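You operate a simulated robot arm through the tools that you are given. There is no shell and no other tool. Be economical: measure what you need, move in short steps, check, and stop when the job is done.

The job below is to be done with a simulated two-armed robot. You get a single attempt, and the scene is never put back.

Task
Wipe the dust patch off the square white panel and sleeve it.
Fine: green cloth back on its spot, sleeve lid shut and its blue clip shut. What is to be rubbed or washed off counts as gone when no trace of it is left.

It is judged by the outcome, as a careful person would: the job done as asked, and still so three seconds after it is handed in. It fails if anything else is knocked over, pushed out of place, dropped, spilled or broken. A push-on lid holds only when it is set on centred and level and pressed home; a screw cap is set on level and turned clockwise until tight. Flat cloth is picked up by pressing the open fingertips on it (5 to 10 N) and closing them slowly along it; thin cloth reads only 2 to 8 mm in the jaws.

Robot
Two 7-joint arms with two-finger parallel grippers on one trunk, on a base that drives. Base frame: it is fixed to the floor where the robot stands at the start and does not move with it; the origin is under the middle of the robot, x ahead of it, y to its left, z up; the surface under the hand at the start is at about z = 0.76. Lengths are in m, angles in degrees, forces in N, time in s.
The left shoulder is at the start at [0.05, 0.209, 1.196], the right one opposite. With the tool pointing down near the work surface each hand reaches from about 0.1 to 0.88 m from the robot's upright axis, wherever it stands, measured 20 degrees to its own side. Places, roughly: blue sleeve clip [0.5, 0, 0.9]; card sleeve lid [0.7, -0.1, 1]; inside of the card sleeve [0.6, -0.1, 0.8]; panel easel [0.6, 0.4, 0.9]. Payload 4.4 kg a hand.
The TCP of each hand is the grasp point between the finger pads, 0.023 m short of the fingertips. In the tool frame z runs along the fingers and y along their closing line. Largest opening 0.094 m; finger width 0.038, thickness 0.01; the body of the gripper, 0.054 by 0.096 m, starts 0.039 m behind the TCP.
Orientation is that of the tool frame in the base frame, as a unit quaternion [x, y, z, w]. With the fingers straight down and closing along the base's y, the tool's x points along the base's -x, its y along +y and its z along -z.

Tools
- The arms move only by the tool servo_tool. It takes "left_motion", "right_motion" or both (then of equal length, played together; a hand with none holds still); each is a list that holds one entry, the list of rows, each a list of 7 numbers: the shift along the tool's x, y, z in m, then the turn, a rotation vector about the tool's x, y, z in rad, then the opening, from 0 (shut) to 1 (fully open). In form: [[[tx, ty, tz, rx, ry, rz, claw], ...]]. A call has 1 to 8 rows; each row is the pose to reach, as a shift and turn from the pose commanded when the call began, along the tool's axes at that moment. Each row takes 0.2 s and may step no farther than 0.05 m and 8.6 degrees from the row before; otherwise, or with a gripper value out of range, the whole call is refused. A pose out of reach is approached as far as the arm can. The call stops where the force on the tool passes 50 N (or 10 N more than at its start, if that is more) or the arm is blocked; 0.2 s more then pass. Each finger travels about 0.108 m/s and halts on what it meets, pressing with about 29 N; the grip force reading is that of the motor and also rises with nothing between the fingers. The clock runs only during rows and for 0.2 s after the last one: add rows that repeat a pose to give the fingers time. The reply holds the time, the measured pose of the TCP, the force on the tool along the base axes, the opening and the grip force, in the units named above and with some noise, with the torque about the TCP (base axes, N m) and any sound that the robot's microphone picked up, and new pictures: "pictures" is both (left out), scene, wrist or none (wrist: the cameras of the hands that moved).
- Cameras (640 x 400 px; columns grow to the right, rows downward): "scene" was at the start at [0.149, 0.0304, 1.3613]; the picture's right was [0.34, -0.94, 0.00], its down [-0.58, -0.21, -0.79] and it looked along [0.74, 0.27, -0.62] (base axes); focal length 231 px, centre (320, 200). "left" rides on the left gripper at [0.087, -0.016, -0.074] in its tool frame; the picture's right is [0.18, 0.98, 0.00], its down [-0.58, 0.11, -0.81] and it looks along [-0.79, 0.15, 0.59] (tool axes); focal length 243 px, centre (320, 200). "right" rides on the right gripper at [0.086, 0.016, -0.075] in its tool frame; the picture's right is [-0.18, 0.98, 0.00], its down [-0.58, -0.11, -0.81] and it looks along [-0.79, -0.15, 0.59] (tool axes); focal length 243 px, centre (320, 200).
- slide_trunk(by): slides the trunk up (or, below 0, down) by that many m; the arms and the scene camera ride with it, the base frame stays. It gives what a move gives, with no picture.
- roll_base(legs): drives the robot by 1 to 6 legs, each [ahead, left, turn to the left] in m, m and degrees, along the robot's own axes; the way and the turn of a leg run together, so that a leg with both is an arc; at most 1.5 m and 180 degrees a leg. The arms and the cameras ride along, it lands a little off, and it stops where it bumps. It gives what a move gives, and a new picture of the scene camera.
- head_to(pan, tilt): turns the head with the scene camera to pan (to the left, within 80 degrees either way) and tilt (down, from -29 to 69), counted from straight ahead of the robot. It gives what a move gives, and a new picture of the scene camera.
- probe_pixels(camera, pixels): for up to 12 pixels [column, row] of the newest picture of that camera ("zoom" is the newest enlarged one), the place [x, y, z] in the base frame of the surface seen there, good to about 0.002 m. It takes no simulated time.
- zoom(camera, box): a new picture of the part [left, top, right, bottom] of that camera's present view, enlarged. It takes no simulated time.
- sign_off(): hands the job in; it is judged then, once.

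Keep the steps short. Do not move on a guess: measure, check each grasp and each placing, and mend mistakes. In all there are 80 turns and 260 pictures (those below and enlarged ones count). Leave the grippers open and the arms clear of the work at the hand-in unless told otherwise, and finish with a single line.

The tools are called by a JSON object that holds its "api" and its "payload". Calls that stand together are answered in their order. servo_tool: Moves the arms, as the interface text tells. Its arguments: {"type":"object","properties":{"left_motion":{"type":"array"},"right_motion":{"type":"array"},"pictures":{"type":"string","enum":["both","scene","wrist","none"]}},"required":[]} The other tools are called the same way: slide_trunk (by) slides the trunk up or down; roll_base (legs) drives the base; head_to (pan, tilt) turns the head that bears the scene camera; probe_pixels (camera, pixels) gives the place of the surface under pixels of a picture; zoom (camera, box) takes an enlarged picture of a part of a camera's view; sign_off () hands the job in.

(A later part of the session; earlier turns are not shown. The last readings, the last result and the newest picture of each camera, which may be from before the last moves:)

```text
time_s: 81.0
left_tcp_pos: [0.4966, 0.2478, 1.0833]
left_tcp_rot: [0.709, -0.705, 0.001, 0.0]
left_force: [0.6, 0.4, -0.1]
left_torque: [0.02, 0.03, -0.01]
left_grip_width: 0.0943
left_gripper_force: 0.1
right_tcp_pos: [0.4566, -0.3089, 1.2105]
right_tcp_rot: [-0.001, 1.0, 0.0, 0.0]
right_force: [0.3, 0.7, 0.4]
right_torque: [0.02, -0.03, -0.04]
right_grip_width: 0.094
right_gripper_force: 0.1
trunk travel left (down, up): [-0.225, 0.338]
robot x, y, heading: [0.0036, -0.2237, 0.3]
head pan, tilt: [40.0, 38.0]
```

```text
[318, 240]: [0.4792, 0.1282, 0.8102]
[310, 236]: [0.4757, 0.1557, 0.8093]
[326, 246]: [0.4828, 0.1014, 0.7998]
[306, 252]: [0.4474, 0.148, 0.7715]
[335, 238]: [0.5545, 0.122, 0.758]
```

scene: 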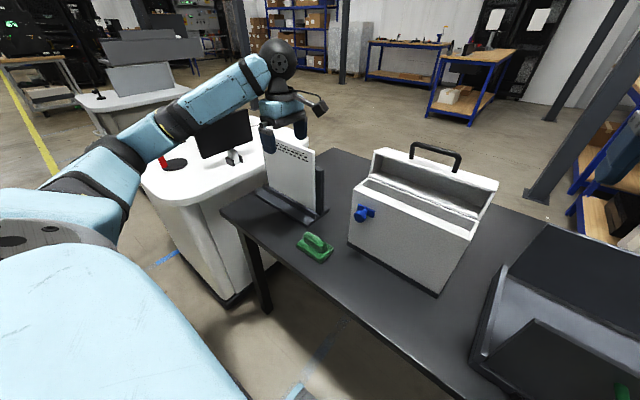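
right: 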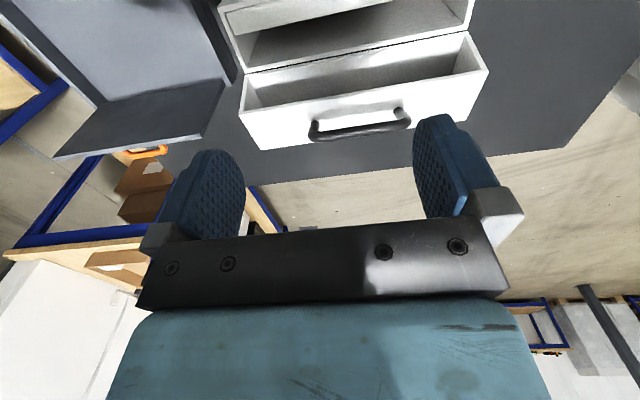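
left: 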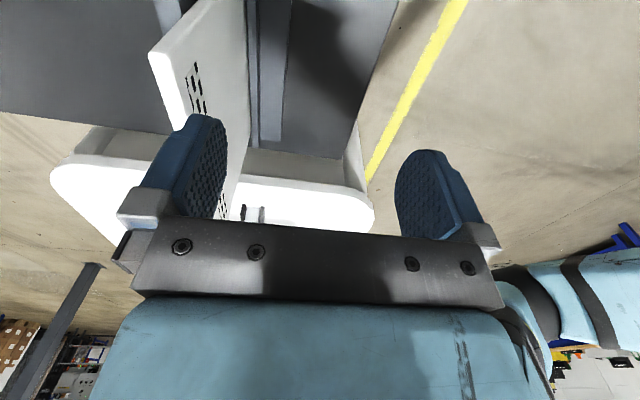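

The cloth is back within about 2 mm of its spot. I'll check the panel closely for traces and shift the base left by 0.2 m, so that the panel is comfortable for the left arm.

{"api": "zoom", "payload": {"camera": "scene", "box": [240, 135, 340, 235]}}

{"api": "roll_base", "payload": {"legs": [[0, 0.2, 0]]}}

{"api": "zoom", "payload": {"camera": "left", "box": [120, 0, 440, 200]}}

```text
4.00 times, centred on (290, 185) of scene
```

zoom: 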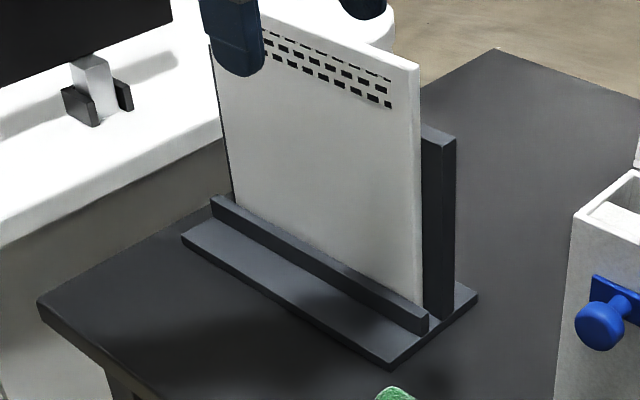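

```text
time_s: 83.4
left_tcp_pos: [0.495, 0.4498, 1.084]
left_tcp_rot: [0.71, -0.704, 0.0, 0.0]
left_force: [0.0, -0.6, -0.1]
left_torque: [-0.01, -0.01, 0.0]
left_grip_width: 0.094
left_gripper_force: 0.0
right_tcp_pos: [0.4561, -0.1066, 1.2109]
right_tcp_rot: [-0.001, 1.0, -0.001, 0.0]
right_force: [0.3, 0.2, -0.4]
right_torque: [0.04, 0.03, 0.05]
right_grip_width: 0.0941
right_gripper_force: 0.0
trunk travel left (down, up): [-0.225, 0.338]
robot x, y, heading: [0.0044, -0.0207, 0.2]
head pan, tilt: [40.0, 38.0]
```

scene: 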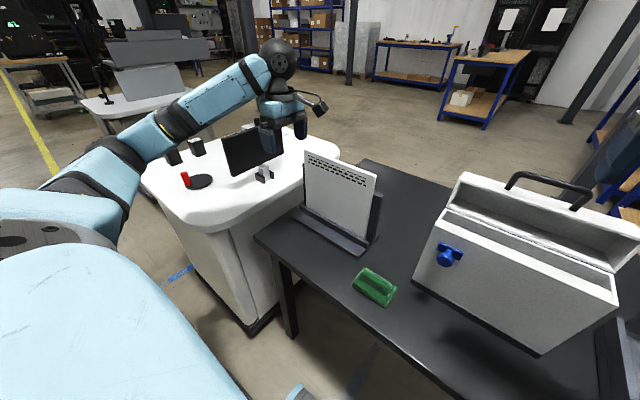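

```text
2.00 times, centred on (280, 100) of left
```

zoom: 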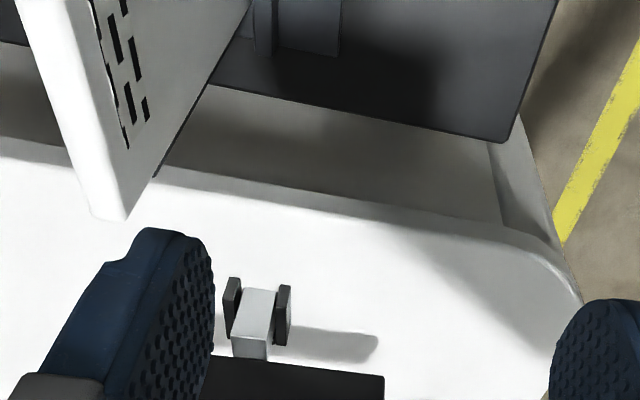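

The panel is clean. Now I'll measure its current edges, plus the sleeve rim and lid, from this view.

{"api": "zoom", "payload": {"camera": "scene", "box": [290, 140, 390, 240]}}

{"api": "probe_pixels", "payload": {"camera": "zoom", "pixels": [[100, 80], [110, 72], [530, 225], [540, 217], [320, 140], [325, 144], [320, 250], [470, 470], [200, 340], [420, 300], [150, 180], [548, 240]]}}

{"api": "zoom", "payload": {"camera": "scene", "box": [400, 160, 640, 360]}}

```text
4.00 times, centred on (340, 190) of scene
```

zoom: 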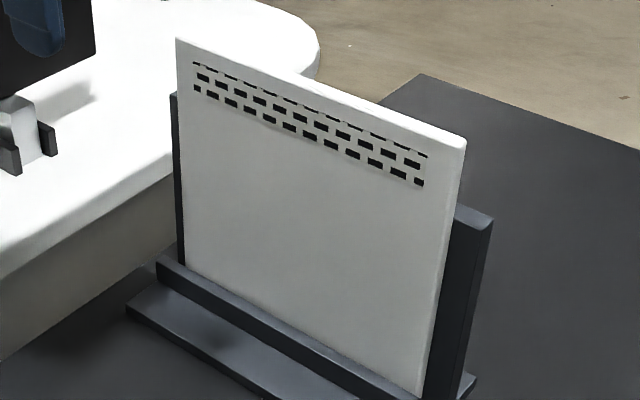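

```text
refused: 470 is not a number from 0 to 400
```

```text
2.00 times, centred on (520, 260) of scene
```

zoom: 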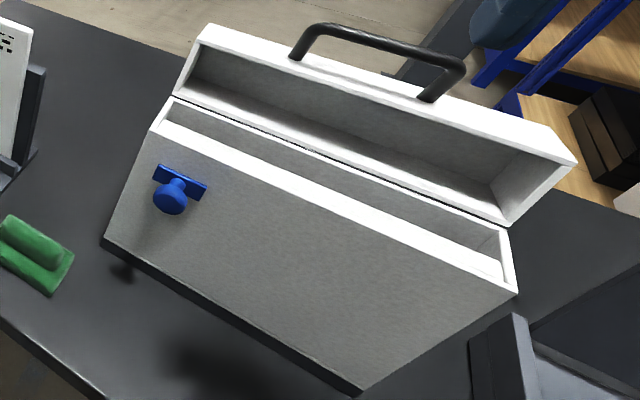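

{"api": "probe_pixels", "payload": {"camera": "zoom", "pixels": [[160, 125], [172, 103], [155, 135], [515, 288], [508, 232], [330, 195], [335, 210], [338, 216], [350, 168], [350, 190], [380, 80], [420, 205]]}}

{"api": "probe_pixels", "payload": {"camera": "scene", "pixels": [[305, 151], [340, 162], [341, 163], [375, 175], [340, 164], [371, 210], [366, 235], [308, 190], [374, 180], [306, 160]]}}

```text
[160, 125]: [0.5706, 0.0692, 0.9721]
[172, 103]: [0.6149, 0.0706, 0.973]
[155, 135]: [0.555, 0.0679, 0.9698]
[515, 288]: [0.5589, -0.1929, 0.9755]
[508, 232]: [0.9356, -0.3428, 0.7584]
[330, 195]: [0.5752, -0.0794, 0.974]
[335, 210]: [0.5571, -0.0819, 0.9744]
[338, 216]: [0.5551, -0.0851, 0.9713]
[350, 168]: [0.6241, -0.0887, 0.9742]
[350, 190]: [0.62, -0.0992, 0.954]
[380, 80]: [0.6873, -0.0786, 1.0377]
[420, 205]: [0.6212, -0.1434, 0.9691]
```

```text
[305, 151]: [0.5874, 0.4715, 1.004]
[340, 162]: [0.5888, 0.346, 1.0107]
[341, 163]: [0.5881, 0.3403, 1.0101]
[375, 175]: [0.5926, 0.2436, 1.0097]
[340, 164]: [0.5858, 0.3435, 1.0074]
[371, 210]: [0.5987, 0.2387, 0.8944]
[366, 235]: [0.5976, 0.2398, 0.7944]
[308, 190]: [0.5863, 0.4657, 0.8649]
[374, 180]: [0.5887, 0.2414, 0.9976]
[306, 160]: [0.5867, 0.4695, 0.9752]
```

The panel's top centre is at about (0.5905, 0.3565), top z 1.0105. I'll measure the slot precisely with the right wrist camera, which is above the sleeve.

{"api": "zoom", "payload": {"camera": "right", "box": [160, 0, 480, 200]}}

```text
2.00 times, centred on (320, 100) of right
```

zoom: 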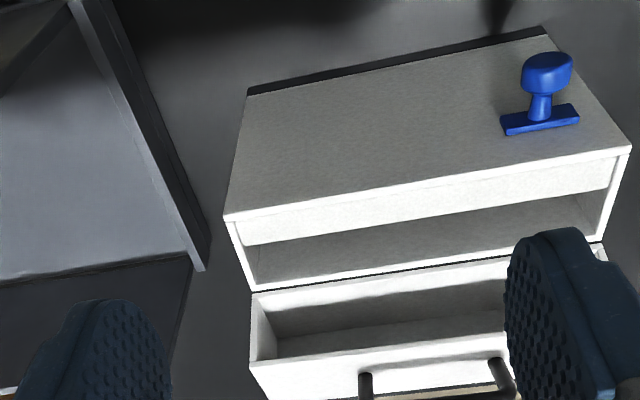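

{"api": "probe_pixels", "payload": {"camera": "zoom", "pixels": [[420, 186], [420, 192], [420, 205], [420, 214], [420, 222], [420, 240], [420, 255], [420, 264], [238, 230], [246, 255], [252, 280], [244, 240]]}}

{"api": "probe_pixels", "payload": {"camera": "zoom", "pixels": [[608, 170], [612, 175], [604, 200], [598, 225], [620, 165], [595, 238], [300, 240], [300, 262], [550, 74], [540, 110], [503, 125], [578, 112]]}}

```text
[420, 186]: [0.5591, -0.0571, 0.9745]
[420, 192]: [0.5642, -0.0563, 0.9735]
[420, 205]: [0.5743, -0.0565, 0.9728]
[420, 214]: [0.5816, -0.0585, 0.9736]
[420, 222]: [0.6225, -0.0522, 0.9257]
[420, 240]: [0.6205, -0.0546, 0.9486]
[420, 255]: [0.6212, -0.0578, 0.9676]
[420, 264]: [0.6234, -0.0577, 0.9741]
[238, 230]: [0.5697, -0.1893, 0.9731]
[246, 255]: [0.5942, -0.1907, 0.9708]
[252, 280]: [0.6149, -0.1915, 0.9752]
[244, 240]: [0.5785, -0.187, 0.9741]
```

```text
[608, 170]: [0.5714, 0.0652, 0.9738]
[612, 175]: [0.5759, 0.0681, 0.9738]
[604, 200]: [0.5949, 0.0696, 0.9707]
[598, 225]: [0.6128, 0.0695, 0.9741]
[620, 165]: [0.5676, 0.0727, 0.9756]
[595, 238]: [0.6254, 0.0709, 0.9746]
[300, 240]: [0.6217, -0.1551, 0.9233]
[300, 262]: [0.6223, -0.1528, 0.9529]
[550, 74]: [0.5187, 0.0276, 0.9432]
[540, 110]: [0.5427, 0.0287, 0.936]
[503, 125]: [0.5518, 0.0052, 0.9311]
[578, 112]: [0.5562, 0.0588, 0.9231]
```

The slot spans x 0.584–0.621 and y −0.187 to 0.066. The panel's present x of 0.5905 already fits that, so I'll lift with the trunk, carry with the base, and lower with the trunk. Now I'll move above the panel's top edge.

{"api": "servo_tool", "payload": {"left_motion": [[[0.03, 0, 0, 0, 0, 0.007, 1], [0.06, -0.03, 0, 0, 0, 0.007, 1], [0.0933, -0.06, 0, 0, 0, 0.007, 1], [0.0933, -0.0955, 0, 0, 0, 0.007, 1], [0.0933, -0.0955, 0.02, 0, 0, 0.007, 1], [0.0933, -0.0955, 0.02, 0, 0, 0.007, 1]]]}}

```text
time_s: 84.8
left_tcp_pos: [0.5927, 0.3554, 1.0636]
left_tcp_rot: [-0.707, 0.707, 0.0, 0.001]
left_force: [0.7, -0.2, 0.0]
left_torque: [0.01, 0.04, 0.0]
left_grip_width: 0.0939
left_gripper_force: 0.0
right_tcp_pos: [0.4563, -0.1069, 1.2102]
right_tcp_rot: [-0.001, 1.0, 0.0, 0.001]
right_force: [0.1, -0.8, 0.6]
right_torque: [0.02, -0.01, -0.02]
right_grip_width: 0.0938
right_gripper_force: 0.0
trunk travel left (down, up): [-0.225, 0.338]
robot x, y, heading: [0.0039, -0.0231, 0.2]
head pan, tilt: [40.0, 38.0]
```

scene: 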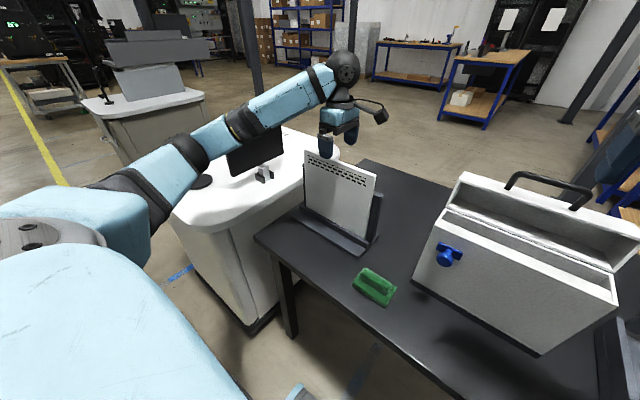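
left: 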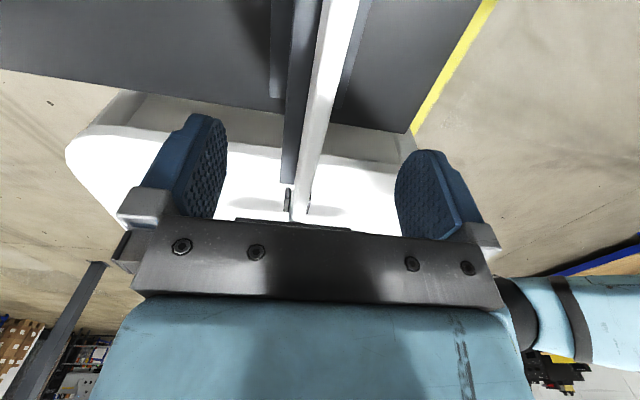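

The panel edge sits between the fingers. I'll descend so the TCP is level with the top edge, then close.

{"api": "servo_tool", "payload": {"left_motion": [[[0, 0.002, 0.025, 0, 0, 0, 1], [0, 0.002, 0.045, 0, 0, 0, 1], [0, 0.002, 0.0535, 0, 0, 0, 1], [0, 0.002, 0.0535, 0, 0, 0, 0.5], [0, 0.002, 0.0535, 0, 0, 0, 0.2], [0, 0.002, 0.0535, 0, 0, 0, 0], [0, 0.002, 0.0535, 0, 0, 0, 0], [0, 0.002, 0.0535, 0, 0, 0, 0]]]}}

```text
time_s: 86.6
left_tcp_pos: [0.5898, 0.3569, 1.012]
left_tcp_rot: [0.707, -0.707, 0.0, -0.001]
left_force: [2.4, 0.2, -0.3]
left_torque: [0.03, -0.47, -0.02]
left_grip_width: 0.0118
left_gripper_force: 28.7
right_tcp_pos: [0.4562, -0.1072, 1.212]
right_tcp_rot: [-0.001, 1.0, 0.0, -0.001]
right_force: [-0.2, 0.0, 0.0]
right_torque: [0.02, 0.01, 0.01]
right_grip_width: 0.0939
right_gripper_force: 0.1
trunk travel left (down, up): [-0.225, 0.338]
robot x, y, heading: [-0.0022, -0.0189, 0.1]
head pan, tilt: [40.0, 38.0]
```

scene: 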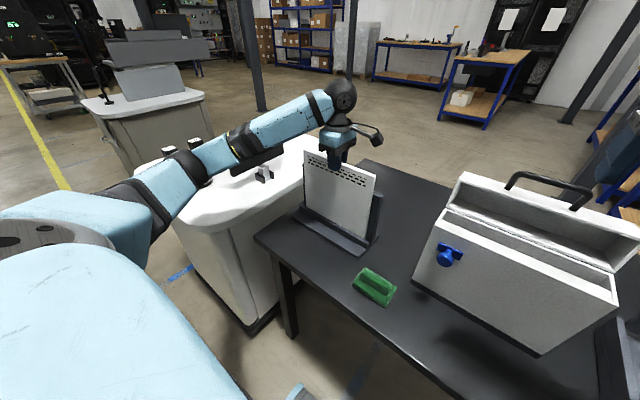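
left: 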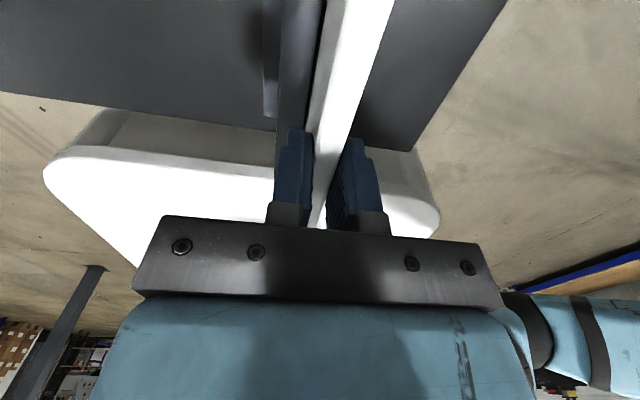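

The panel is gripped at 11.8 mm. I'll lift it with the trunk by 0.24 m.

{"api": "slide_trunk", "payload": {"by": 0.24}}

{"api": "head_to", "payload": {"pan": 15, "tilt": 45}}

```text
time_s: 89.1
left_tcp_pos: [0.5896, 0.357, 1.2497]
left_tcp_rot: [-0.707, 0.707, 0.0, 0.0]
left_force: [0.7, 0.2, -5.2]
left_torque: [0.0, -0.04, 0.01]
left_grip_width: 0.0117
left_gripper_force: 29.2
right_tcp_pos: [0.457, -0.1074, 1.4512]
right_tcp_rot: [0.0, 1.0, 0.0, 0.001]
right_force: [-0.4, 0.4, -0.5]
right_torque: [-0.02, -0.01, -0.01]
right_grip_width: 0.0937
right_gripper_force: 0.1
trunk travel left (down, up): [-0.465, 0.098]
robot x, y, heading: [-0.0007, -0.0225, 0.1]
head pan, tilt: [40.0, 38.0]
```

```text
time_s: 90.0
left_tcp_pos: [0.5906, 0.3568, 1.2516]
left_tcp_rot: [-0.707, 0.707, -0.001, 0.001]
left_force: [0.9, 0.5, -4.4]
left_torque: [-0.04, -0.02, 0.0]
left_grip_width: 0.0118
left_gripper_force: 29.2
right_tcp_pos: [0.4558, -0.1062, 1.4515]
right_tcp_rot: [0.0, 1.0, 0.0, 0.0]
right_force: [-0.3, -0.6, -0.8]
right_torque: [0.0, -0.02, -0.01]
right_grip_width: 0.0939
right_gripper_force: 0.1
trunk travel left (down, up): [-0.465, 0.098]
robot x, y, heading: [0.0021, -0.0215, 0.1]
head pan, tilt: [15.0, 45.0]
```

scene: 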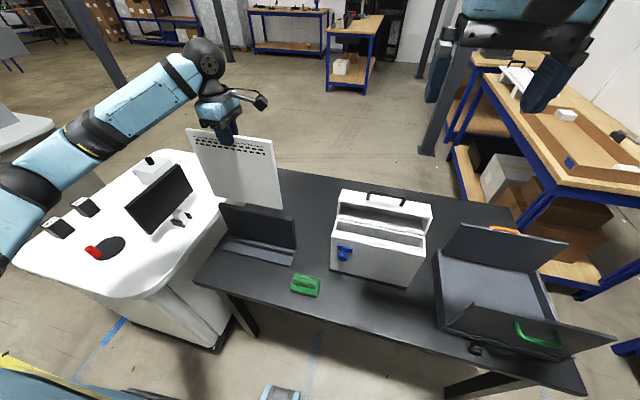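

The panel hangs straight and weighs about 0.45 kg. I'll shift it 0.2 m right with the arm and the rest, 0.217 m, with the base, where the robot has already stood.

{"api": "servo_tool", "payload": {"left_motion": [[[0.02, 0, 0, 0, 0, 0, 0], [0.055, 0, 0, 0, 0, 0, 0], [0.09, 0, 0, 0, 0, 0, 0], [0.125, 0, 0, 0, 0, 0, 0], [0.16, 0, 0, 0, 0, 0, 0], [0.185, 0, 0, 0, 0, 0, 0], [0.2, 0, 0, 0, 0, 0, 0]]], "pictures": "none"}}

{"api": "roll_base", "payload": {"legs": [[0, -0.217, 0]]}}

```text
time_s: 91.6
left_tcp_pos: [0.5887, 0.1557, 1.2514]
left_tcp_rot: [0.707, -0.707, 0.0, 0.0]
left_force: [0.0, -0.1, -4.7]
left_torque: [-0.02, 0.02, 0.0]
left_grip_width: 0.0119
left_gripper_force: 28.7
right_tcp_pos: [0.4561, -0.1072, 1.4512]
right_tcp_rot: [-0.002, 1.0, 0.0, 0.001]
right_force: [0.9, 0.9, -0.3]
right_torque: [-0.02, 0.01, 0.03]
right_grip_width: 0.094
right_gripper_force: 0.0
trunk travel left (down, up): [-0.465, 0.098]
robot x, y, heading: [0.0033, -0.0186, 0.2]
head pan, tilt: [15.0, 45.0]
```

```text
time_s: 94.1
left_tcp_pos: [0.5897, -0.0629, 1.2502]
left_tcp_rot: [-0.706, 0.708, -0.001, 0.002]
left_force: [0.4, -0.6, -4.7]
left_torque: [-0.03, -0.04, 0.0]
left_grip_width: 0.0122
left_gripper_force: 29.2
right_tcp_pos: [0.456, -0.3261, 1.4525]
right_tcp_rot: [0.001, 1.0, 0.0, 0.0]
right_force: [0.3, -0.2, 0.3]
right_torque: [-0.04, 0.04, 0.0]
right_grip_width: 0.0943
right_gripper_force: 0.0
trunk travel left (down, up): [-0.465, 0.098]
robot x, y, heading: [-0.0008, -0.2418, -0.1]
head pan, tilt: [15.0, 45.0]
```

scene: 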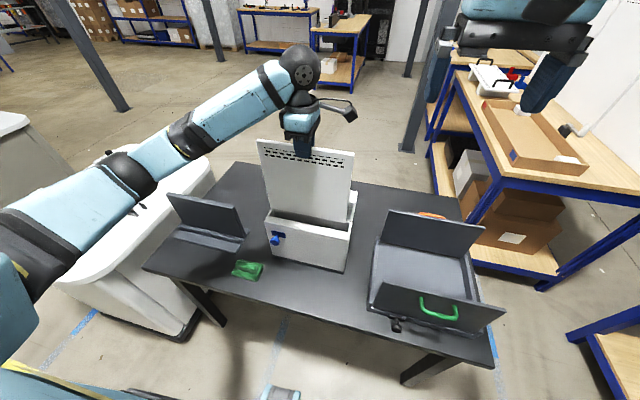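

The panel is above the sleeve at y −0.063. I'll measure the panel's bottom corners against the slot.

{"api": "zoom", "payload": {"camera": "scene", "box": [245, 130, 375, 280]}}

{"api": "probe_pixels", "payload": {"camera": "scene", "pixels": [[271, 208], [310, 215], [347, 221], [261, 145], [351, 165], [268, 216], [354, 195], [355, 200], [352, 232], [350, 226], [310, 220]]}}

```text
2.67 times, centred on (310, 205) of scene
```

zoom: 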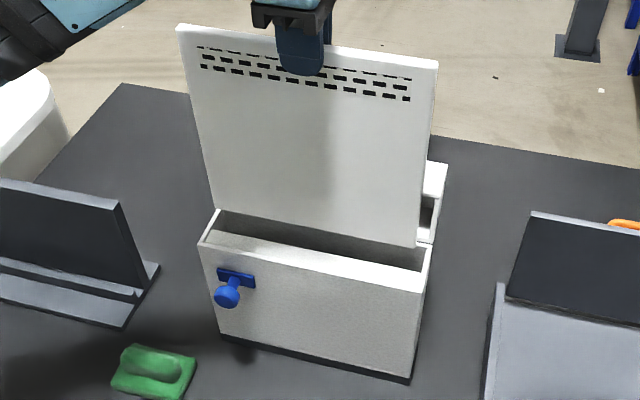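

```text
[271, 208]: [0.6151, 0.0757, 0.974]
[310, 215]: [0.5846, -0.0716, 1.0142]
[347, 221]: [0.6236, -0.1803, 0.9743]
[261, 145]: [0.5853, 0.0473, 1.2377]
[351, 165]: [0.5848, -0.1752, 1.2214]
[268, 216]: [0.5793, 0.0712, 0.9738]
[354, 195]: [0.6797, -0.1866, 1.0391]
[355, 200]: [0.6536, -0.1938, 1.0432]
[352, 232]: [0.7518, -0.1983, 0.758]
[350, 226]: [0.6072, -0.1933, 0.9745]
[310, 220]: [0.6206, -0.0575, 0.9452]
```

The panel is vertical with its front face at x 0.585, and the slot starts at 0.584. I'll shift 5 mm in +x and 2 mm in +y, then lower to just above the rim and recheck.

{"api": "servo_tool", "payload": {"left_motion": [[[-0.002, -0.003, 0, 0, 0, 0, 0], [-0.002, -0.006, 0, 0, 0, 0, 0], [-0.002, -0.006, 0, 0, 0, 0, 0]]], "pictures": "none"}}

{"api": "slide_trunk", "payload": {"by": -0.035}}

{"api": "zoom", "payload": {"camera": "scene", "box": [245, 180, 375, 260]}}

{"api": "zoom", "payload": {"camera": "left", "box": [160, 0, 480, 200]}}

```text
time_s: 94.9
left_tcp_pos: [0.5956, -0.0605, 1.2504]
left_tcp_rot: [-0.706, 0.709, -0.001, 0.001]
left_force: [0.6, 0.2, -5.4]
left_torque: [0.0, -0.02, 0.03]
left_grip_width: 0.0117
left_gripper_force: 29.1
right_tcp_pos: [0.4556, -0.3251, 1.4516]
right_tcp_rot: [0.0, 1.0, 0.0, 0.001]
right_force: [0.1, -0.1, -0.4]
right_torque: [0.03, 0.01, 0.01]
right_grip_width: 0.0939
right_gripper_force: 0.0
trunk travel left (down, up): [-0.465, 0.098]
robot x, y, heading: [0.0028, -0.2394, -0.2]
head pan, tilt: [15.0, 45.0]
```

```text
time_s: 95.7
left_tcp_pos: [0.5945, -0.0612, 1.217]
left_tcp_rot: [-0.706, 0.708, -0.001, 0.002]
left_force: [-0.9, -0.1, -5.2]
left_torque: [-0.01, 0.03, 0.01]
left_grip_width: 0.0119
left_gripper_force: 29.2
right_tcp_pos: [0.4554, -0.3247, 1.4161]
right_tcp_rot: [0.0, 1.0, 0.0, 0.0]
right_force: [-0.6, 0.8, -0.1]
right_torque: [-0.01, -0.03, 0.0]
right_grip_width: 0.094
right_gripper_force: 0.0
trunk travel left (down, up): [-0.43, 0.133]
robot x, y, heading: [0.002, -0.234, -0.1]
head pan, tilt: [15.0, 45.0]
```

```text
4.92 times, centred on (310, 220) of scene
```

zoom: 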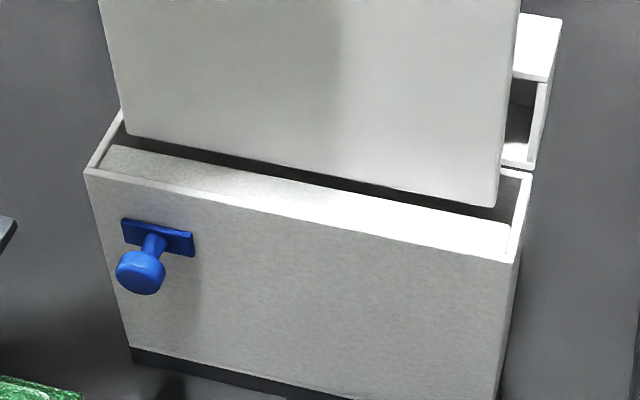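

```text
2.00 times, centred on (320, 100) of left
```

zoom: 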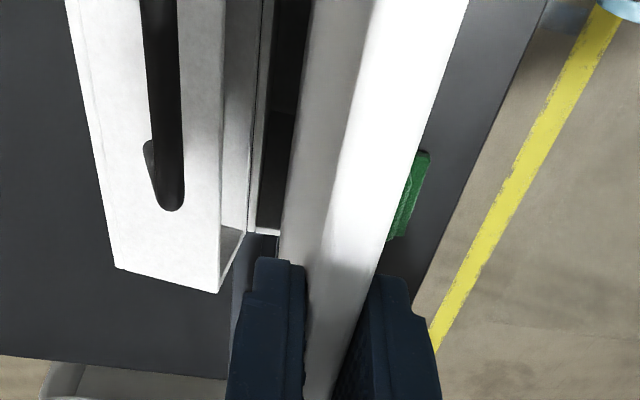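

{"api": "probe_pixels", "payload": {"camera": "left", "pixels": [[223, 60], [240, 70], [250, 100], [294, 116]]}}

{"api": "probe_pixels", "payload": {"camera": "zoom", "pixels": [[180, 60], [200, 60], [180, 150], [195, 130]]}}

{"api": "probe_pixels", "payload": {"camera": "scene", "pixels": [[273, 202], [345, 219], [310, 212], [271, 207], [350, 222], [268, 211]]}}

```text
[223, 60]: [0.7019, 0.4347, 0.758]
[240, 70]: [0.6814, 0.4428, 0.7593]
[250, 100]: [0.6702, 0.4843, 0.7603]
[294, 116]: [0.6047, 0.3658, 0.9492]
```

```text
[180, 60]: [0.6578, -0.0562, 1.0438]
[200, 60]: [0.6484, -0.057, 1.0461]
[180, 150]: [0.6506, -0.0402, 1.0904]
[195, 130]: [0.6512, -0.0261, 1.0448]
```

```text
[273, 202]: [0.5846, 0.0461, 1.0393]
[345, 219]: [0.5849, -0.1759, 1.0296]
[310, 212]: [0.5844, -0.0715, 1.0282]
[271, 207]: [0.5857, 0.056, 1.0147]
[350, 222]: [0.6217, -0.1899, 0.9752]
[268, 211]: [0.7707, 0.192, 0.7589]
```

{"api": "zoom", "payload": {"camera": "scene", "box": [245, 180, 375, 260]}}

{"api": "probe_pixels", "payload": {"camera": "zoom", "pixels": [[130, 128], [490, 200], [310, 160], [310, 120], [122, 118], [505, 215], [515, 200], [112, 145], [310, 186], [300, 180]]}}

```text
4.92 times, centred on (310, 220) of scene
```

zoom: 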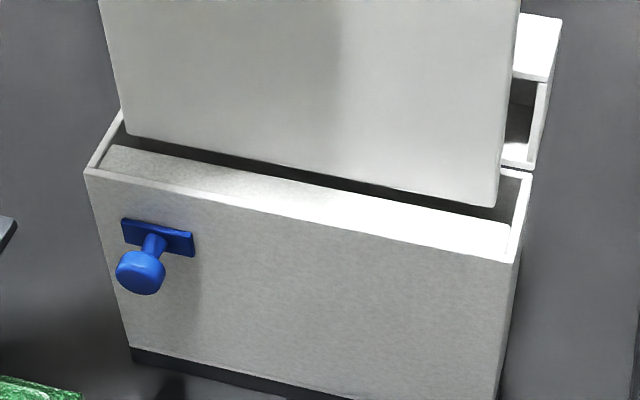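

```text
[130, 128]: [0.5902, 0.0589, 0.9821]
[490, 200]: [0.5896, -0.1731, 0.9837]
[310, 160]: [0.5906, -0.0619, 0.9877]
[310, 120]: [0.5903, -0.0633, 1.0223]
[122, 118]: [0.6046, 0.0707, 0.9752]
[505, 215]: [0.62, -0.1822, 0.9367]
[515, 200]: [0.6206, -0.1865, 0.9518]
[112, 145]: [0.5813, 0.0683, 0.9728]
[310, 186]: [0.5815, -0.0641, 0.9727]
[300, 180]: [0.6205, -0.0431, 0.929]
```

The front face at x 0.590 is inside the slot range of 0.583–0.621, and the y margins are about 1 cm. I'll nudge by 2 mm and lower the trunk 0.15 m.

{"api": "servo_tool", "payload": {"left_motion": [[[0.002, 0.002, 0, 0, 0, 0, 0], [0.002, 0.002, 0, 0, 0, 0, 0]]], "pictures": "none"}}

{"api": "slide_trunk", "payload": {"by": -0.15}}

{"api": "zoom", "payload": {"camera": "left", "box": [120, 0, 440, 200]}}

{"api": "zoom", "payload": {"camera": "scene", "box": [240, 60, 400, 240]}}

```text
time_s: 96.3
left_tcp_pos: [0.5942, -0.0637, 1.2146]
left_tcp_rot: [-0.706, 0.708, 0.0, 0.0]
left_force: [-0.9, -0.3, -4.3]
left_torque: [-0.02, 0.01, 0.0]
left_grip_width: 0.0118
left_gripper_force: 29.3
right_tcp_pos: [0.4565, -0.3246, 1.4171]
right_tcp_rot: [0.001, 1.0, 0.0, 0.0]
right_force: [0.3, -0.8, 0.0]
right_torque: [-0.02, -0.01, 0.0]
right_grip_width: 0.0939
right_gripper_force: 0.0
trunk travel left (down, up): [-0.43, 0.133]
robot x, y, heading: [0.0013, -0.2363, -0.3]
head pan, tilt: [15.0, 45.0]
```

```text
time_s: 98.1
left_tcp_pos: [0.5941, -0.0639, 1.0652]
left_tcp_rot: [-0.706, 0.708, -0.001, 0.001]
left_force: [0.0, 0.8, -4.6]
left_torque: [-0.02, 0.01, 0.01]
left_grip_width: 0.0119
left_gripper_force: 29.0
right_tcp_pos: [0.4553, -0.3258, 1.2661]
right_tcp_rot: [0.002, 1.0, 0.0, 0.0]
right_force: [0.2, 0.1, -0.3]
right_torque: [0.04, 0.0, 0.0]
right_grip_width: 0.094
right_gripper_force: 0.0
trunk travel left (down, up): [-0.28, 0.283]
robot x, y, heading: [0.002, -0.2372, -0.1]
head pan, tilt: [15.0, 45.0]
```

```text
2.00 times, centred on (280, 100) of left
```

zoom: 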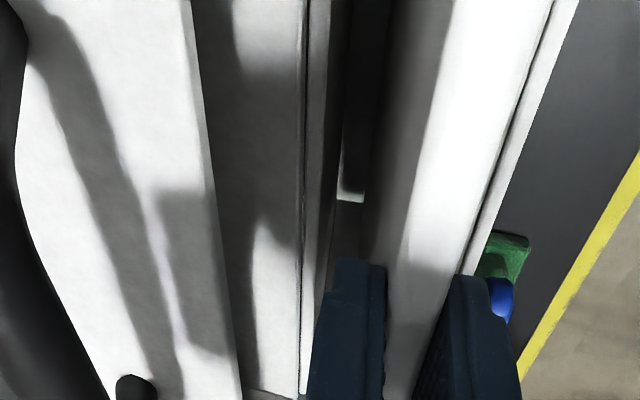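

```text
2.22 times, centred on (320, 150) of scene
```

zoom: 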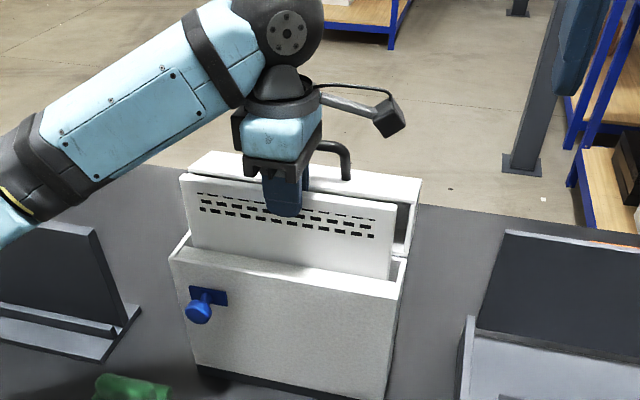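

It's in the slot without contact. I'll lower with the arm in small steps until it touches bottom, expected at about 5 cm.

{"api": "servo_tool", "payload": {"left_motion": [[[0, 0, 0.012, 0, 0, 0, 0], [0, 0, 0.024, 0, 0, 0, 0], [0, 0, 0.034, 0, 0, 0, 0], [0, 0, 0.042, 0, 0, 0, 0], [0, 0, 0.046, 0, 0, 0, 0]]], "pictures": "wrist"}}

```text
time_s: 99.3
left_tcp_pos: [0.5923, -0.0631, 1.0233]
left_tcp_rot: [-0.706, 0.709, -0.004, 0.002]
left_force: [1.6, 2.4, 28.0]
left_torque: [-0.07, -0.11, 0.03]
left_grip_width: 0.012
left_gripper_force: 29.0
right_tcp_pos: [0.4537, -0.3259, 1.2679]
right_tcp_rot: [0.001, 1.0, 0.0, 0.002]
right_force: [0.5, 1.0, 0.1]
right_torque: [0.01, 0.0, 0.02]
right_grip_width: 0.0939
right_gripper_force: 0.1
trunk travel left (down, up): [-0.28, 0.283]
robot x, y, heading: [0.0002, -0.2407, -0.0]
head pan, tilt: [15.0, 45.0]
```

left: 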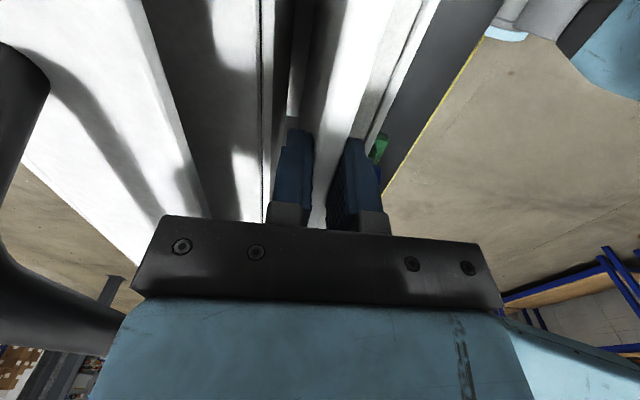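

The panel touched bottom at TCP z of about 1.0235, which fits a floor at 0.79. The force is purely vertical, as expected. I'll relieve the pressure and open slightly.

{"api": "servo_tool", "payload": {"left_motion": [[[0, 0, -0.003, 0, 0, 0, 0], [0, 0, -0.004, 0, 0, 0, 0], [0, 0, -0.004, 0, 0, 0, 0.2], [0, 0, -0.004, 0, 0, 0, 0.3], [0, 0, -0.004, 0, 0, 0, 0.3]]]}}

{"api": "zoom", "payload": {"camera": "scene", "box": [240, 100, 400, 240]}}

```text
time_s: 100.5
left_tcp_pos: [0.593, -0.0626, 1.0237]
left_tcp_rot: [-0.706, 0.708, -0.001, 0.001]
left_force: [0.0, -1.3, -0.4]
left_torque: [-0.03, -0.01, -0.04]
left_grip_width: 0.0283
left_gripper_force: 0.0
right_tcp_pos: [0.4558, -0.3257, 1.2664]
right_tcp_rot: [0.001, 1.0, 0.0, 0.001]
right_force: [-0.1, 0.2, -1.3]
right_torque: [-0.02, -0.01, 0.0]
right_grip_width: 0.0943
right_gripper_force: 0.0
trunk travel left (down, up): [-0.28, 0.283]
robot x, y, heading: [0.0052, -0.243, -0.1]
head pan, tilt: [15.0, 45.0]
```

scene: 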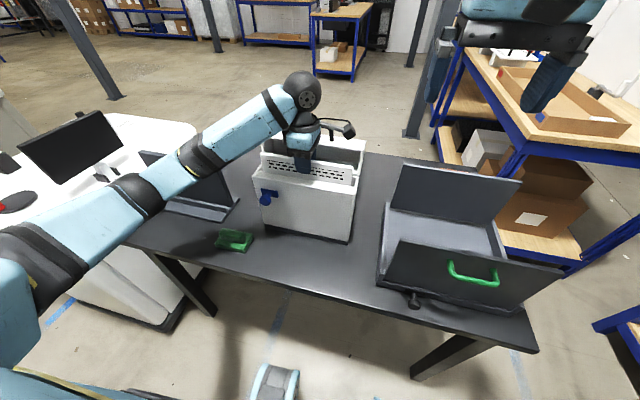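
left: 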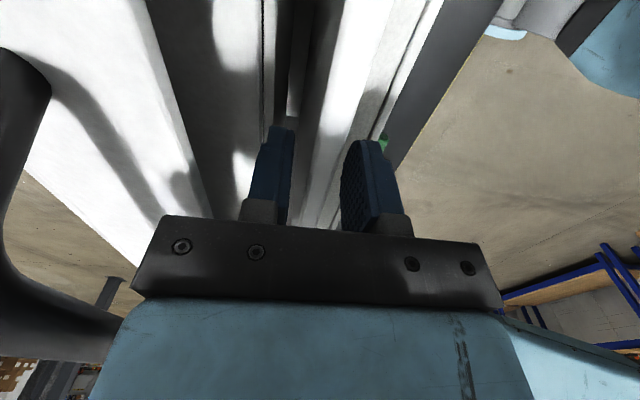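

```text
2.86 times, centred on (320, 170) of scene
```

zoom: 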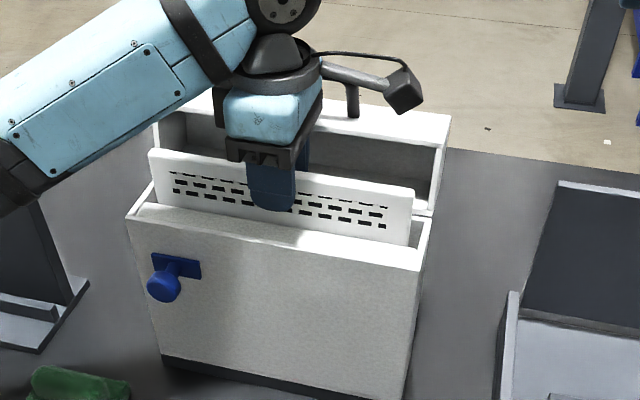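

The panel stands in the slot and is released. I'll raise the hand straight up and then back away from the sleeve.

{"api": "servo_tool", "payload": {"left_motion": [[[0, 0, -0.03, 0, 0, 0, 0.3], [0, 0, -0.06, 0, 0, 0, 0.3], [0, 0, -0.1, 0, 0, 0, 0.3], [0, 0, -0.14, 0, 0, 0, 0.4], [-0.03, 0.03, -0.14, 0, 0, 0, 0.6], [-0.06, 0.06, -0.14, 0, 0, 0, 0.8], [-0.09, 0.09, -0.14, 0, 0, 0, 1], [-0.12, 0.11, -0.14, 0, 0, 0, 1]]]}}

{"api": "zoom", "payload": {"camera": "scene", "box": [240, 110, 380, 250]}}

{"api": "probe_pixels", "payload": {"camera": "zoom", "pixels": [[160, 120], [300, 150], [420, 175], [300, 160], [420, 185], [330, 85], [300, 90], [400, 100], [270, 255], [285, 245], [250, 250], [310, 110]]}}

```text
time_s: 102.3
left_tcp_pos: [0.4826, 0.0624, 1.163]
left_tcp_rot: [-0.706, 0.708, -0.001, 0.0]
left_force: [0.1, 0.0, -0.1]
left_torque: [-0.04, 0.0, -0.01]
left_grip_width: 0.0937
left_gripper_force: 0.0
right_tcp_pos: [0.4541, -0.3245, 1.2657]
right_tcp_rot: [0.001, 1.0, 0.0, -0.001]
right_force: [0.4, 0.4, -0.1]
right_torque: [-0.01, -0.01, -0.02]
right_grip_width: 0.0939
right_gripper_force: 0.1
trunk travel left (down, up): [-0.28, 0.283]
robot x, y, heading: [0.0016, -0.2391, 0.1]
head pan, tilt: [15.0, 45.0]
```

scene: 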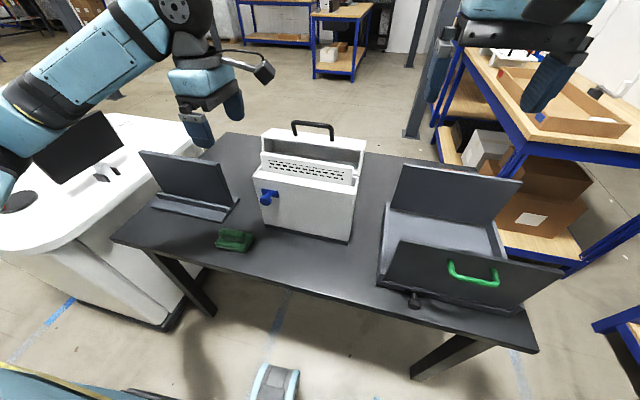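
left: 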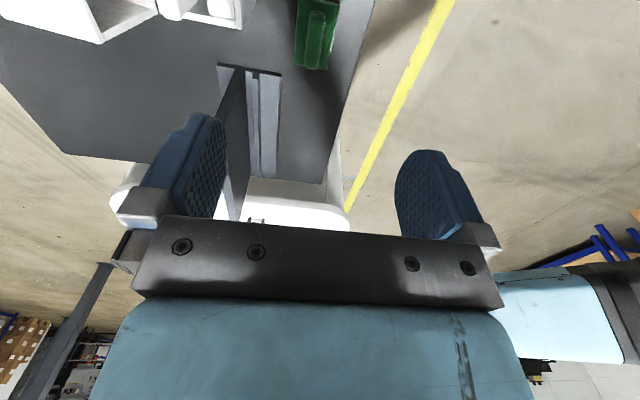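

```text
2.86 times, centred on (310, 180) of scene
```

zoom: 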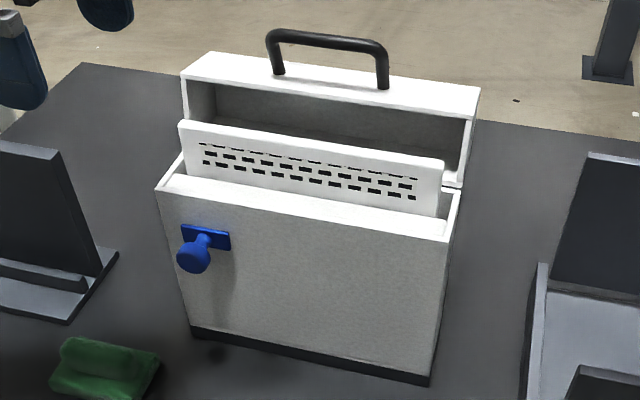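

```text
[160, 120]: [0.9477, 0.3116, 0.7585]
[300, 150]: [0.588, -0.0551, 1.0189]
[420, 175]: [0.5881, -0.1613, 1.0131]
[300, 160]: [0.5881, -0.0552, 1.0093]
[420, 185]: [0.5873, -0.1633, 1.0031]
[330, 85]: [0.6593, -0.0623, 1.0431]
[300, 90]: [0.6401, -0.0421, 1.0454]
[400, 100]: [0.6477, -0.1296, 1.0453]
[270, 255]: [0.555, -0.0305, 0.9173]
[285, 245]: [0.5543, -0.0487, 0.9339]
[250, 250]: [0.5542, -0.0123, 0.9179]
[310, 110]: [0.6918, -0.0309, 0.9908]
```

The panel stands upright in the sleeve. Next I'll close the lid by its handle with the left hand, which is already turned to close along x. First I'll measure the bar.

{"api": "zoom", "payload": {"camera": "scene", "box": [280, 110, 350, 160]}}

{"api": "probe_pixels", "payload": {"camera": "zoom", "pixels": [[240, 95], [320, 110], [320, 104], [320, 118], [420, 122], [120, 180], [130, 130], [480, 200], [470, 150], [300, 280], [300, 215], [300, 185]]}}

{"api": "roll_base", "payload": {"legs": [[0, -0.1, 0]]}}

```text
8.00 times, centred on (315, 135) of scene
```

zoom: 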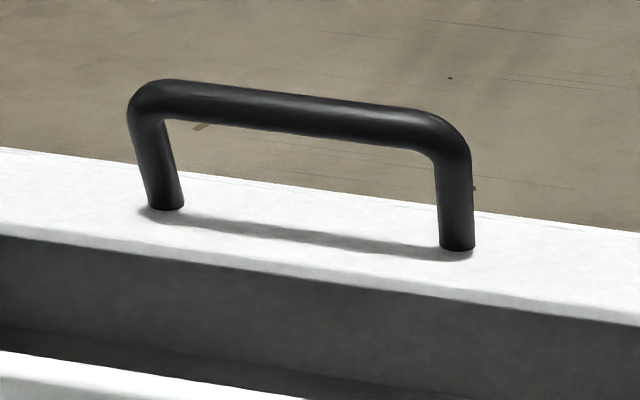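

```text
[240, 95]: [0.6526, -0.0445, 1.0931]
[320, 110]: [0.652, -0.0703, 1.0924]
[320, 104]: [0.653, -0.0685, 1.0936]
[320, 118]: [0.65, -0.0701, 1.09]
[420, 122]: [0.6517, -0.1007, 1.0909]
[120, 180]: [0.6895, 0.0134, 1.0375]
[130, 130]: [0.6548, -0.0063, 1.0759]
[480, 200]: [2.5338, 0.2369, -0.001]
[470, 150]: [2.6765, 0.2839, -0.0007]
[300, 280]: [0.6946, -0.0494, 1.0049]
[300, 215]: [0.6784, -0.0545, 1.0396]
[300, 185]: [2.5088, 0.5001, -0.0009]
```

```text
time_s: 103.8
left_tcp_pos: [0.4841, -0.0427, 1.1632]
left_tcp_rot: [-0.706, 0.708, 0.0, 0.0]
left_force: [0.3, 0.2, 0.5]
left_torque: [0.02, -0.02, 0.01]
left_grip_width: 0.094
left_gripper_force: 0.0
right_tcp_pos: [0.4548, -0.4279, 1.2684]
right_tcp_rot: [0.001, 1.0, 0.001, 0.002]
right_force: [-0.1, 0.0, -0.2]
right_torque: [0.01, 0.02, 0.01]
right_grip_width: 0.0936
right_gripper_force: 0.0
trunk travel left (down, up): [-0.28, 0.283]
robot x, y, heading: [-0.0012, -0.3398, -0.1]
head pan, tilt: [15.0, 45.0]
```

scene: 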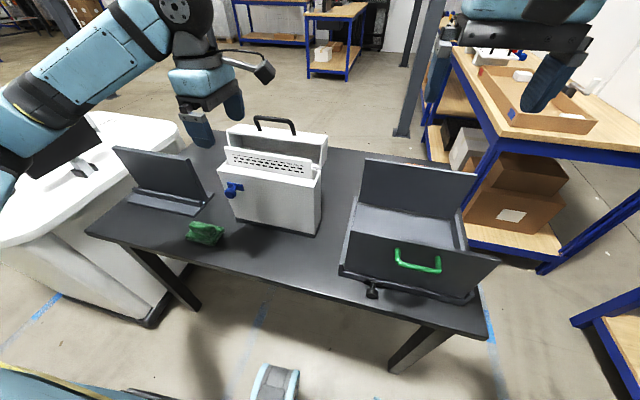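

The bar centre is at about (0.6565, −0.06, 1.088). I'll move over it and then straddle it with open fingers.

{"api": "servo_tool", "payload": {"left_motion": [[[0.005, -0.043, 0, 0, 0, 0, 1], [0.01, -0.086, 0, 0, 0, 0, 1], [0.017, -0.13, 0, 0, 0, 0, 1], [0.017, -0.1725, 0, 0, 0, 0, 1], [0.017, -0.1725, 0, 0, 0, 0, 1]]]}}

```text
time_s: 105.0
left_tcp_pos: [0.6552, -0.0591, 1.163]
left_tcp_rot: [-0.707, 0.708, -0.002, 0.001]
left_force: [-1.0, 0.8, -0.3]
left_torque: [0.05, -0.01, 0.01]
left_grip_width: 0.0938
left_gripper_force: 0.0
right_tcp_pos: [0.4539, -0.4297, 1.2674]
right_tcp_rot: [0.001, 1.0, 0.0, -0.001]
right_force: [0.3, -0.6, 0.4]
right_torque: [-0.02, -0.03, -0.01]
right_grip_width: 0.0938
right_gripper_force: 0.1
trunk travel left (down, up): [-0.28, 0.283]
robot x, y, heading: [-0.0016, -0.3413, -0.2]
head pan, tilt: [15.0, 45.0]
```

scene: 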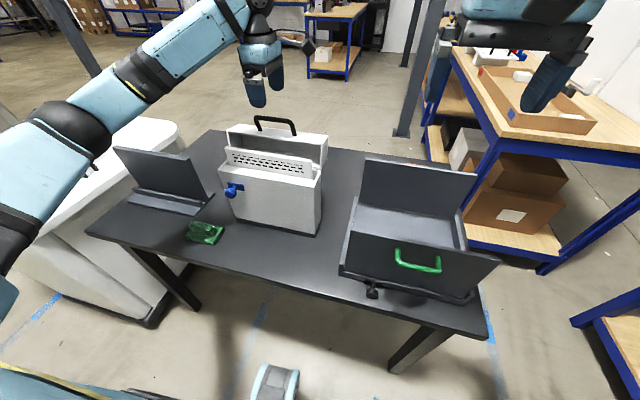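
left: 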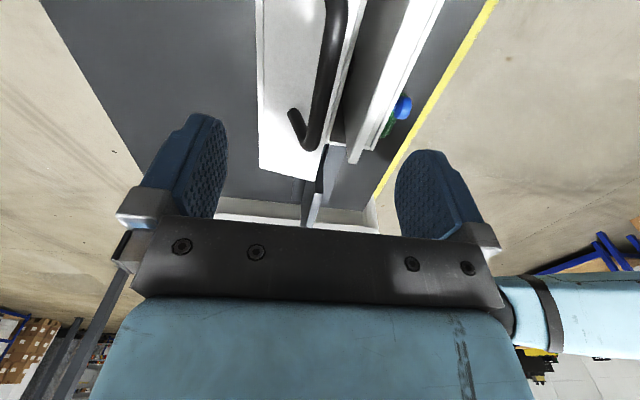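

The bar runs between the fingers. I'll descend 75 mm and close on it.

{"api": "servo_tool", "payload": {"left_motion": [[[0, 0, 0.03, 0, 0, 0, 1], [0, 0, 0.06, 0, 0, 0, 1], [0, 0, 0.075, 0, 0, 0, 1], [0, 0, 0.075, 0, 0, 0, 0.5], [0, 0, 0.075, 0, 0, 0, 0.2], [0, 0, 0.075, 0, 0, 0, 0], [0, 0, 0.075, 0, 0, 0, 0]]], "pictures": "wrist"}}

```text
time_s: 106.6
left_tcp_pos: [0.6542, -0.0619, 1.0898]
left_tcp_rot: [-0.706, 0.708, -0.001, 0.0]
left_force: [-0.6, 0.2, 0.2]
left_torque: [0.01, 0.02, 0.44]
left_grip_width: 0.0112
left_gripper_force: 44.9
right_tcp_pos: [0.4562, -0.4278, 1.2668]
right_tcp_rot: [0.001, 1.0, 0.0, 0.0]
right_force: [0.1, 0.8, 0.5]
right_torque: [0.0, 0.01, 0.0]
right_grip_width: 0.0941
right_gripper_force: 0.0
trunk travel left (down, up): [-0.28, 0.283]
robot x, y, heading: [0.0002, -0.341, -0.1]
head pan, tilt: [15.0, 45.0]
```

left: 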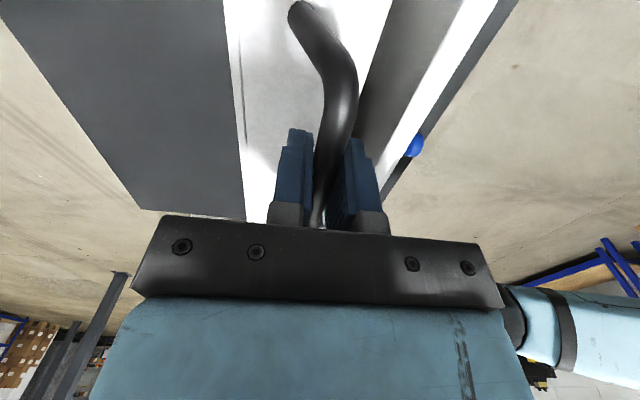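

The bar is gripped at 11 mm. Next I'll swing the lid forward along its arc about the hinge at (0.625, 0.975), tilting the hand half as fast. First the opening 40°.

{"api": "servo_tool", "payload": {"left_motion": [[[0, 0.0101, -0.0022, 0.044, 0, 0, 0], [0, 0.0201, -0.0038, 0.087, 0, 0, 0], [0, 0.0304, -0.0041, 0.131, 0, 0, 0], [0, 0.0406, -0.0039, 0.175, 0, 0, 0], [0, 0.0508, -0.0025, 0.218, 0, 0, 0], [0, 0.0608, -0.0006, 0.262, 0, 0, 0], [0, 0.0706, 0.0026, 0.305, 0, 0, 0], [0, 0.0802, 0.0063, 0.349, 0, 0, 0]]]}}

```text
time_s: 108.4
left_tcp_pos: [0.5754, -0.0608, 1.0822]
left_tcp_rot: [-0.695, 0.698, -0.124, 0.123]
left_force: [4.6, -8.8, -6.8]
left_torque: [-0.37, -0.03, 0.48]
left_grip_width: 0.0113
left_gripper_force: 44.7
right_tcp_pos: [0.456, -0.4289, 1.2675]
right_tcp_rot: [0.001, 1.0, 0.0, -0.001]
right_force: [0.2, -0.3, -0.3]
right_torque: [0.03, 0.0, 0.0]
right_grip_width: 0.094
right_gripper_force: 0.0
trunk travel left (down, up): [-0.28, 0.283]
robot x, y, heading: [-0.0004, -0.3403, -0.1]
head pan, tilt: [15.0, 45.0]
```

scene: 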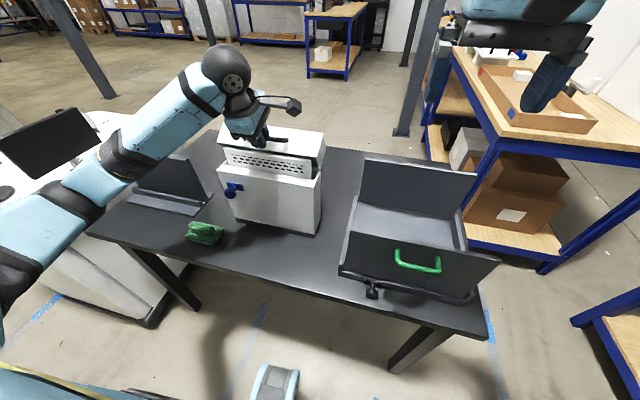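
left: 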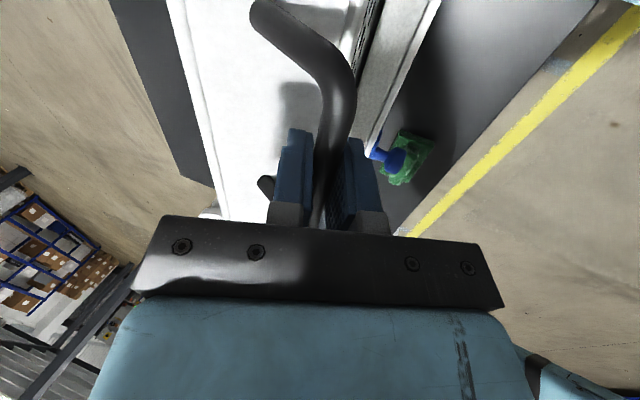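

The lid follows well. Next I'll continue the arc from 40° to 80°.

{"api": "servo_tool", "payload": {"left_motion": [[[0, 0.0101, 0.0012, 0.044, 0, 0, 0], [0, 0.0202, 0.0034, 0.087, 0, 0, 0], [0, 0.03, 0.0064, 0.131, 0, 0, 0], [0, 0.0395, 0.0102, 0.175, 0, 0, 0], [0, 0.0486, 0.0149, 0.218, 0, 0, 0], [0, 0.0573, 0.0204, 0.262, 0, 0, 0], [0, 0.0655, 0.0265, 0.305, 0, 0, 0], [0, 0.0731, 0.0334, 0.349, 0, 0, 0]]]}}

{"api": "zoom", "payload": {"camera": "scene", "box": [190, 90, 340, 250]}}

```text
time_s: 110.2
left_tcp_pos: [0.5184, -0.0616, 1.0259]
left_tcp_rot: [-0.662, 0.666, -0.243, 0.242]
left_force: [2.4, -14.0, -1.8]
left_torque: [-0.56, 0.14, 0.21]
left_grip_width: 0.0114
left_gripper_force: 45.5
right_tcp_pos: [0.4553, -0.4296, 1.2653]
right_tcp_rot: [0.002, 1.0, 0.001, 0.0]
right_force: [-0.2, 0.3, 0.3]
right_torque: [-0.04, 0.01, 0.02]
right_grip_width: 0.094
right_gripper_force: 0.1
trunk travel left (down, up): [-0.28, 0.283]
robot x, y, heading: [0.0064, -0.3438, -0.0]
head pan, tilt: [15.0, 45.0]
```

scene: 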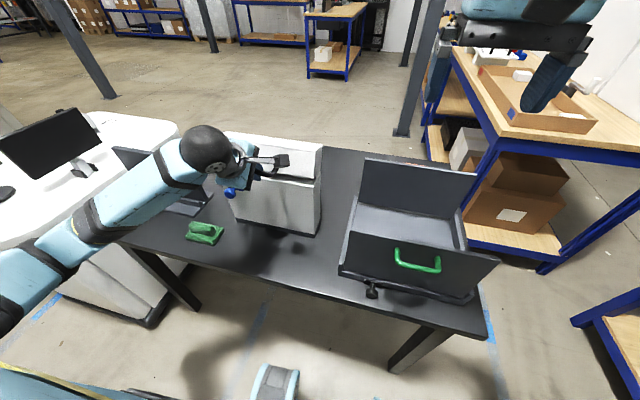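
left: 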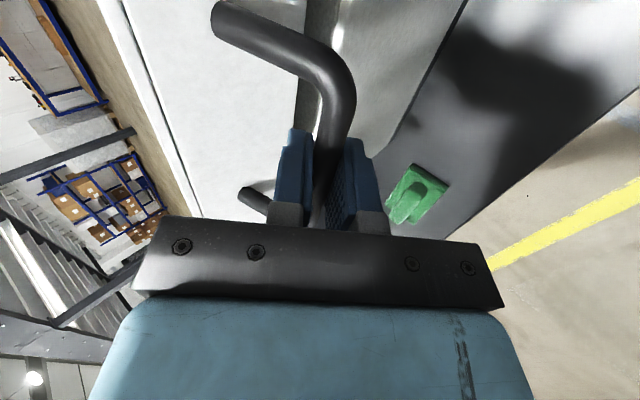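

```text
2.50 times, centred on (265, 170) of scene
```

zoom: 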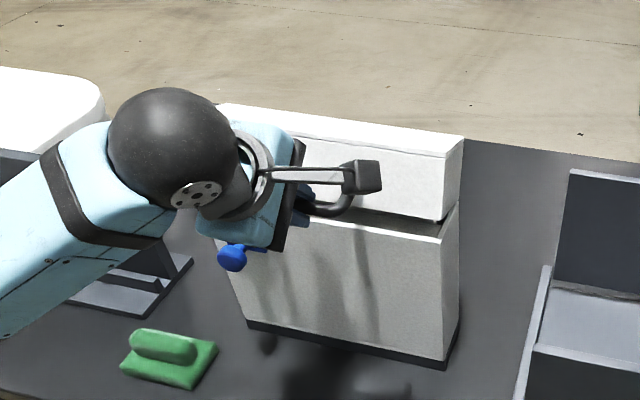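

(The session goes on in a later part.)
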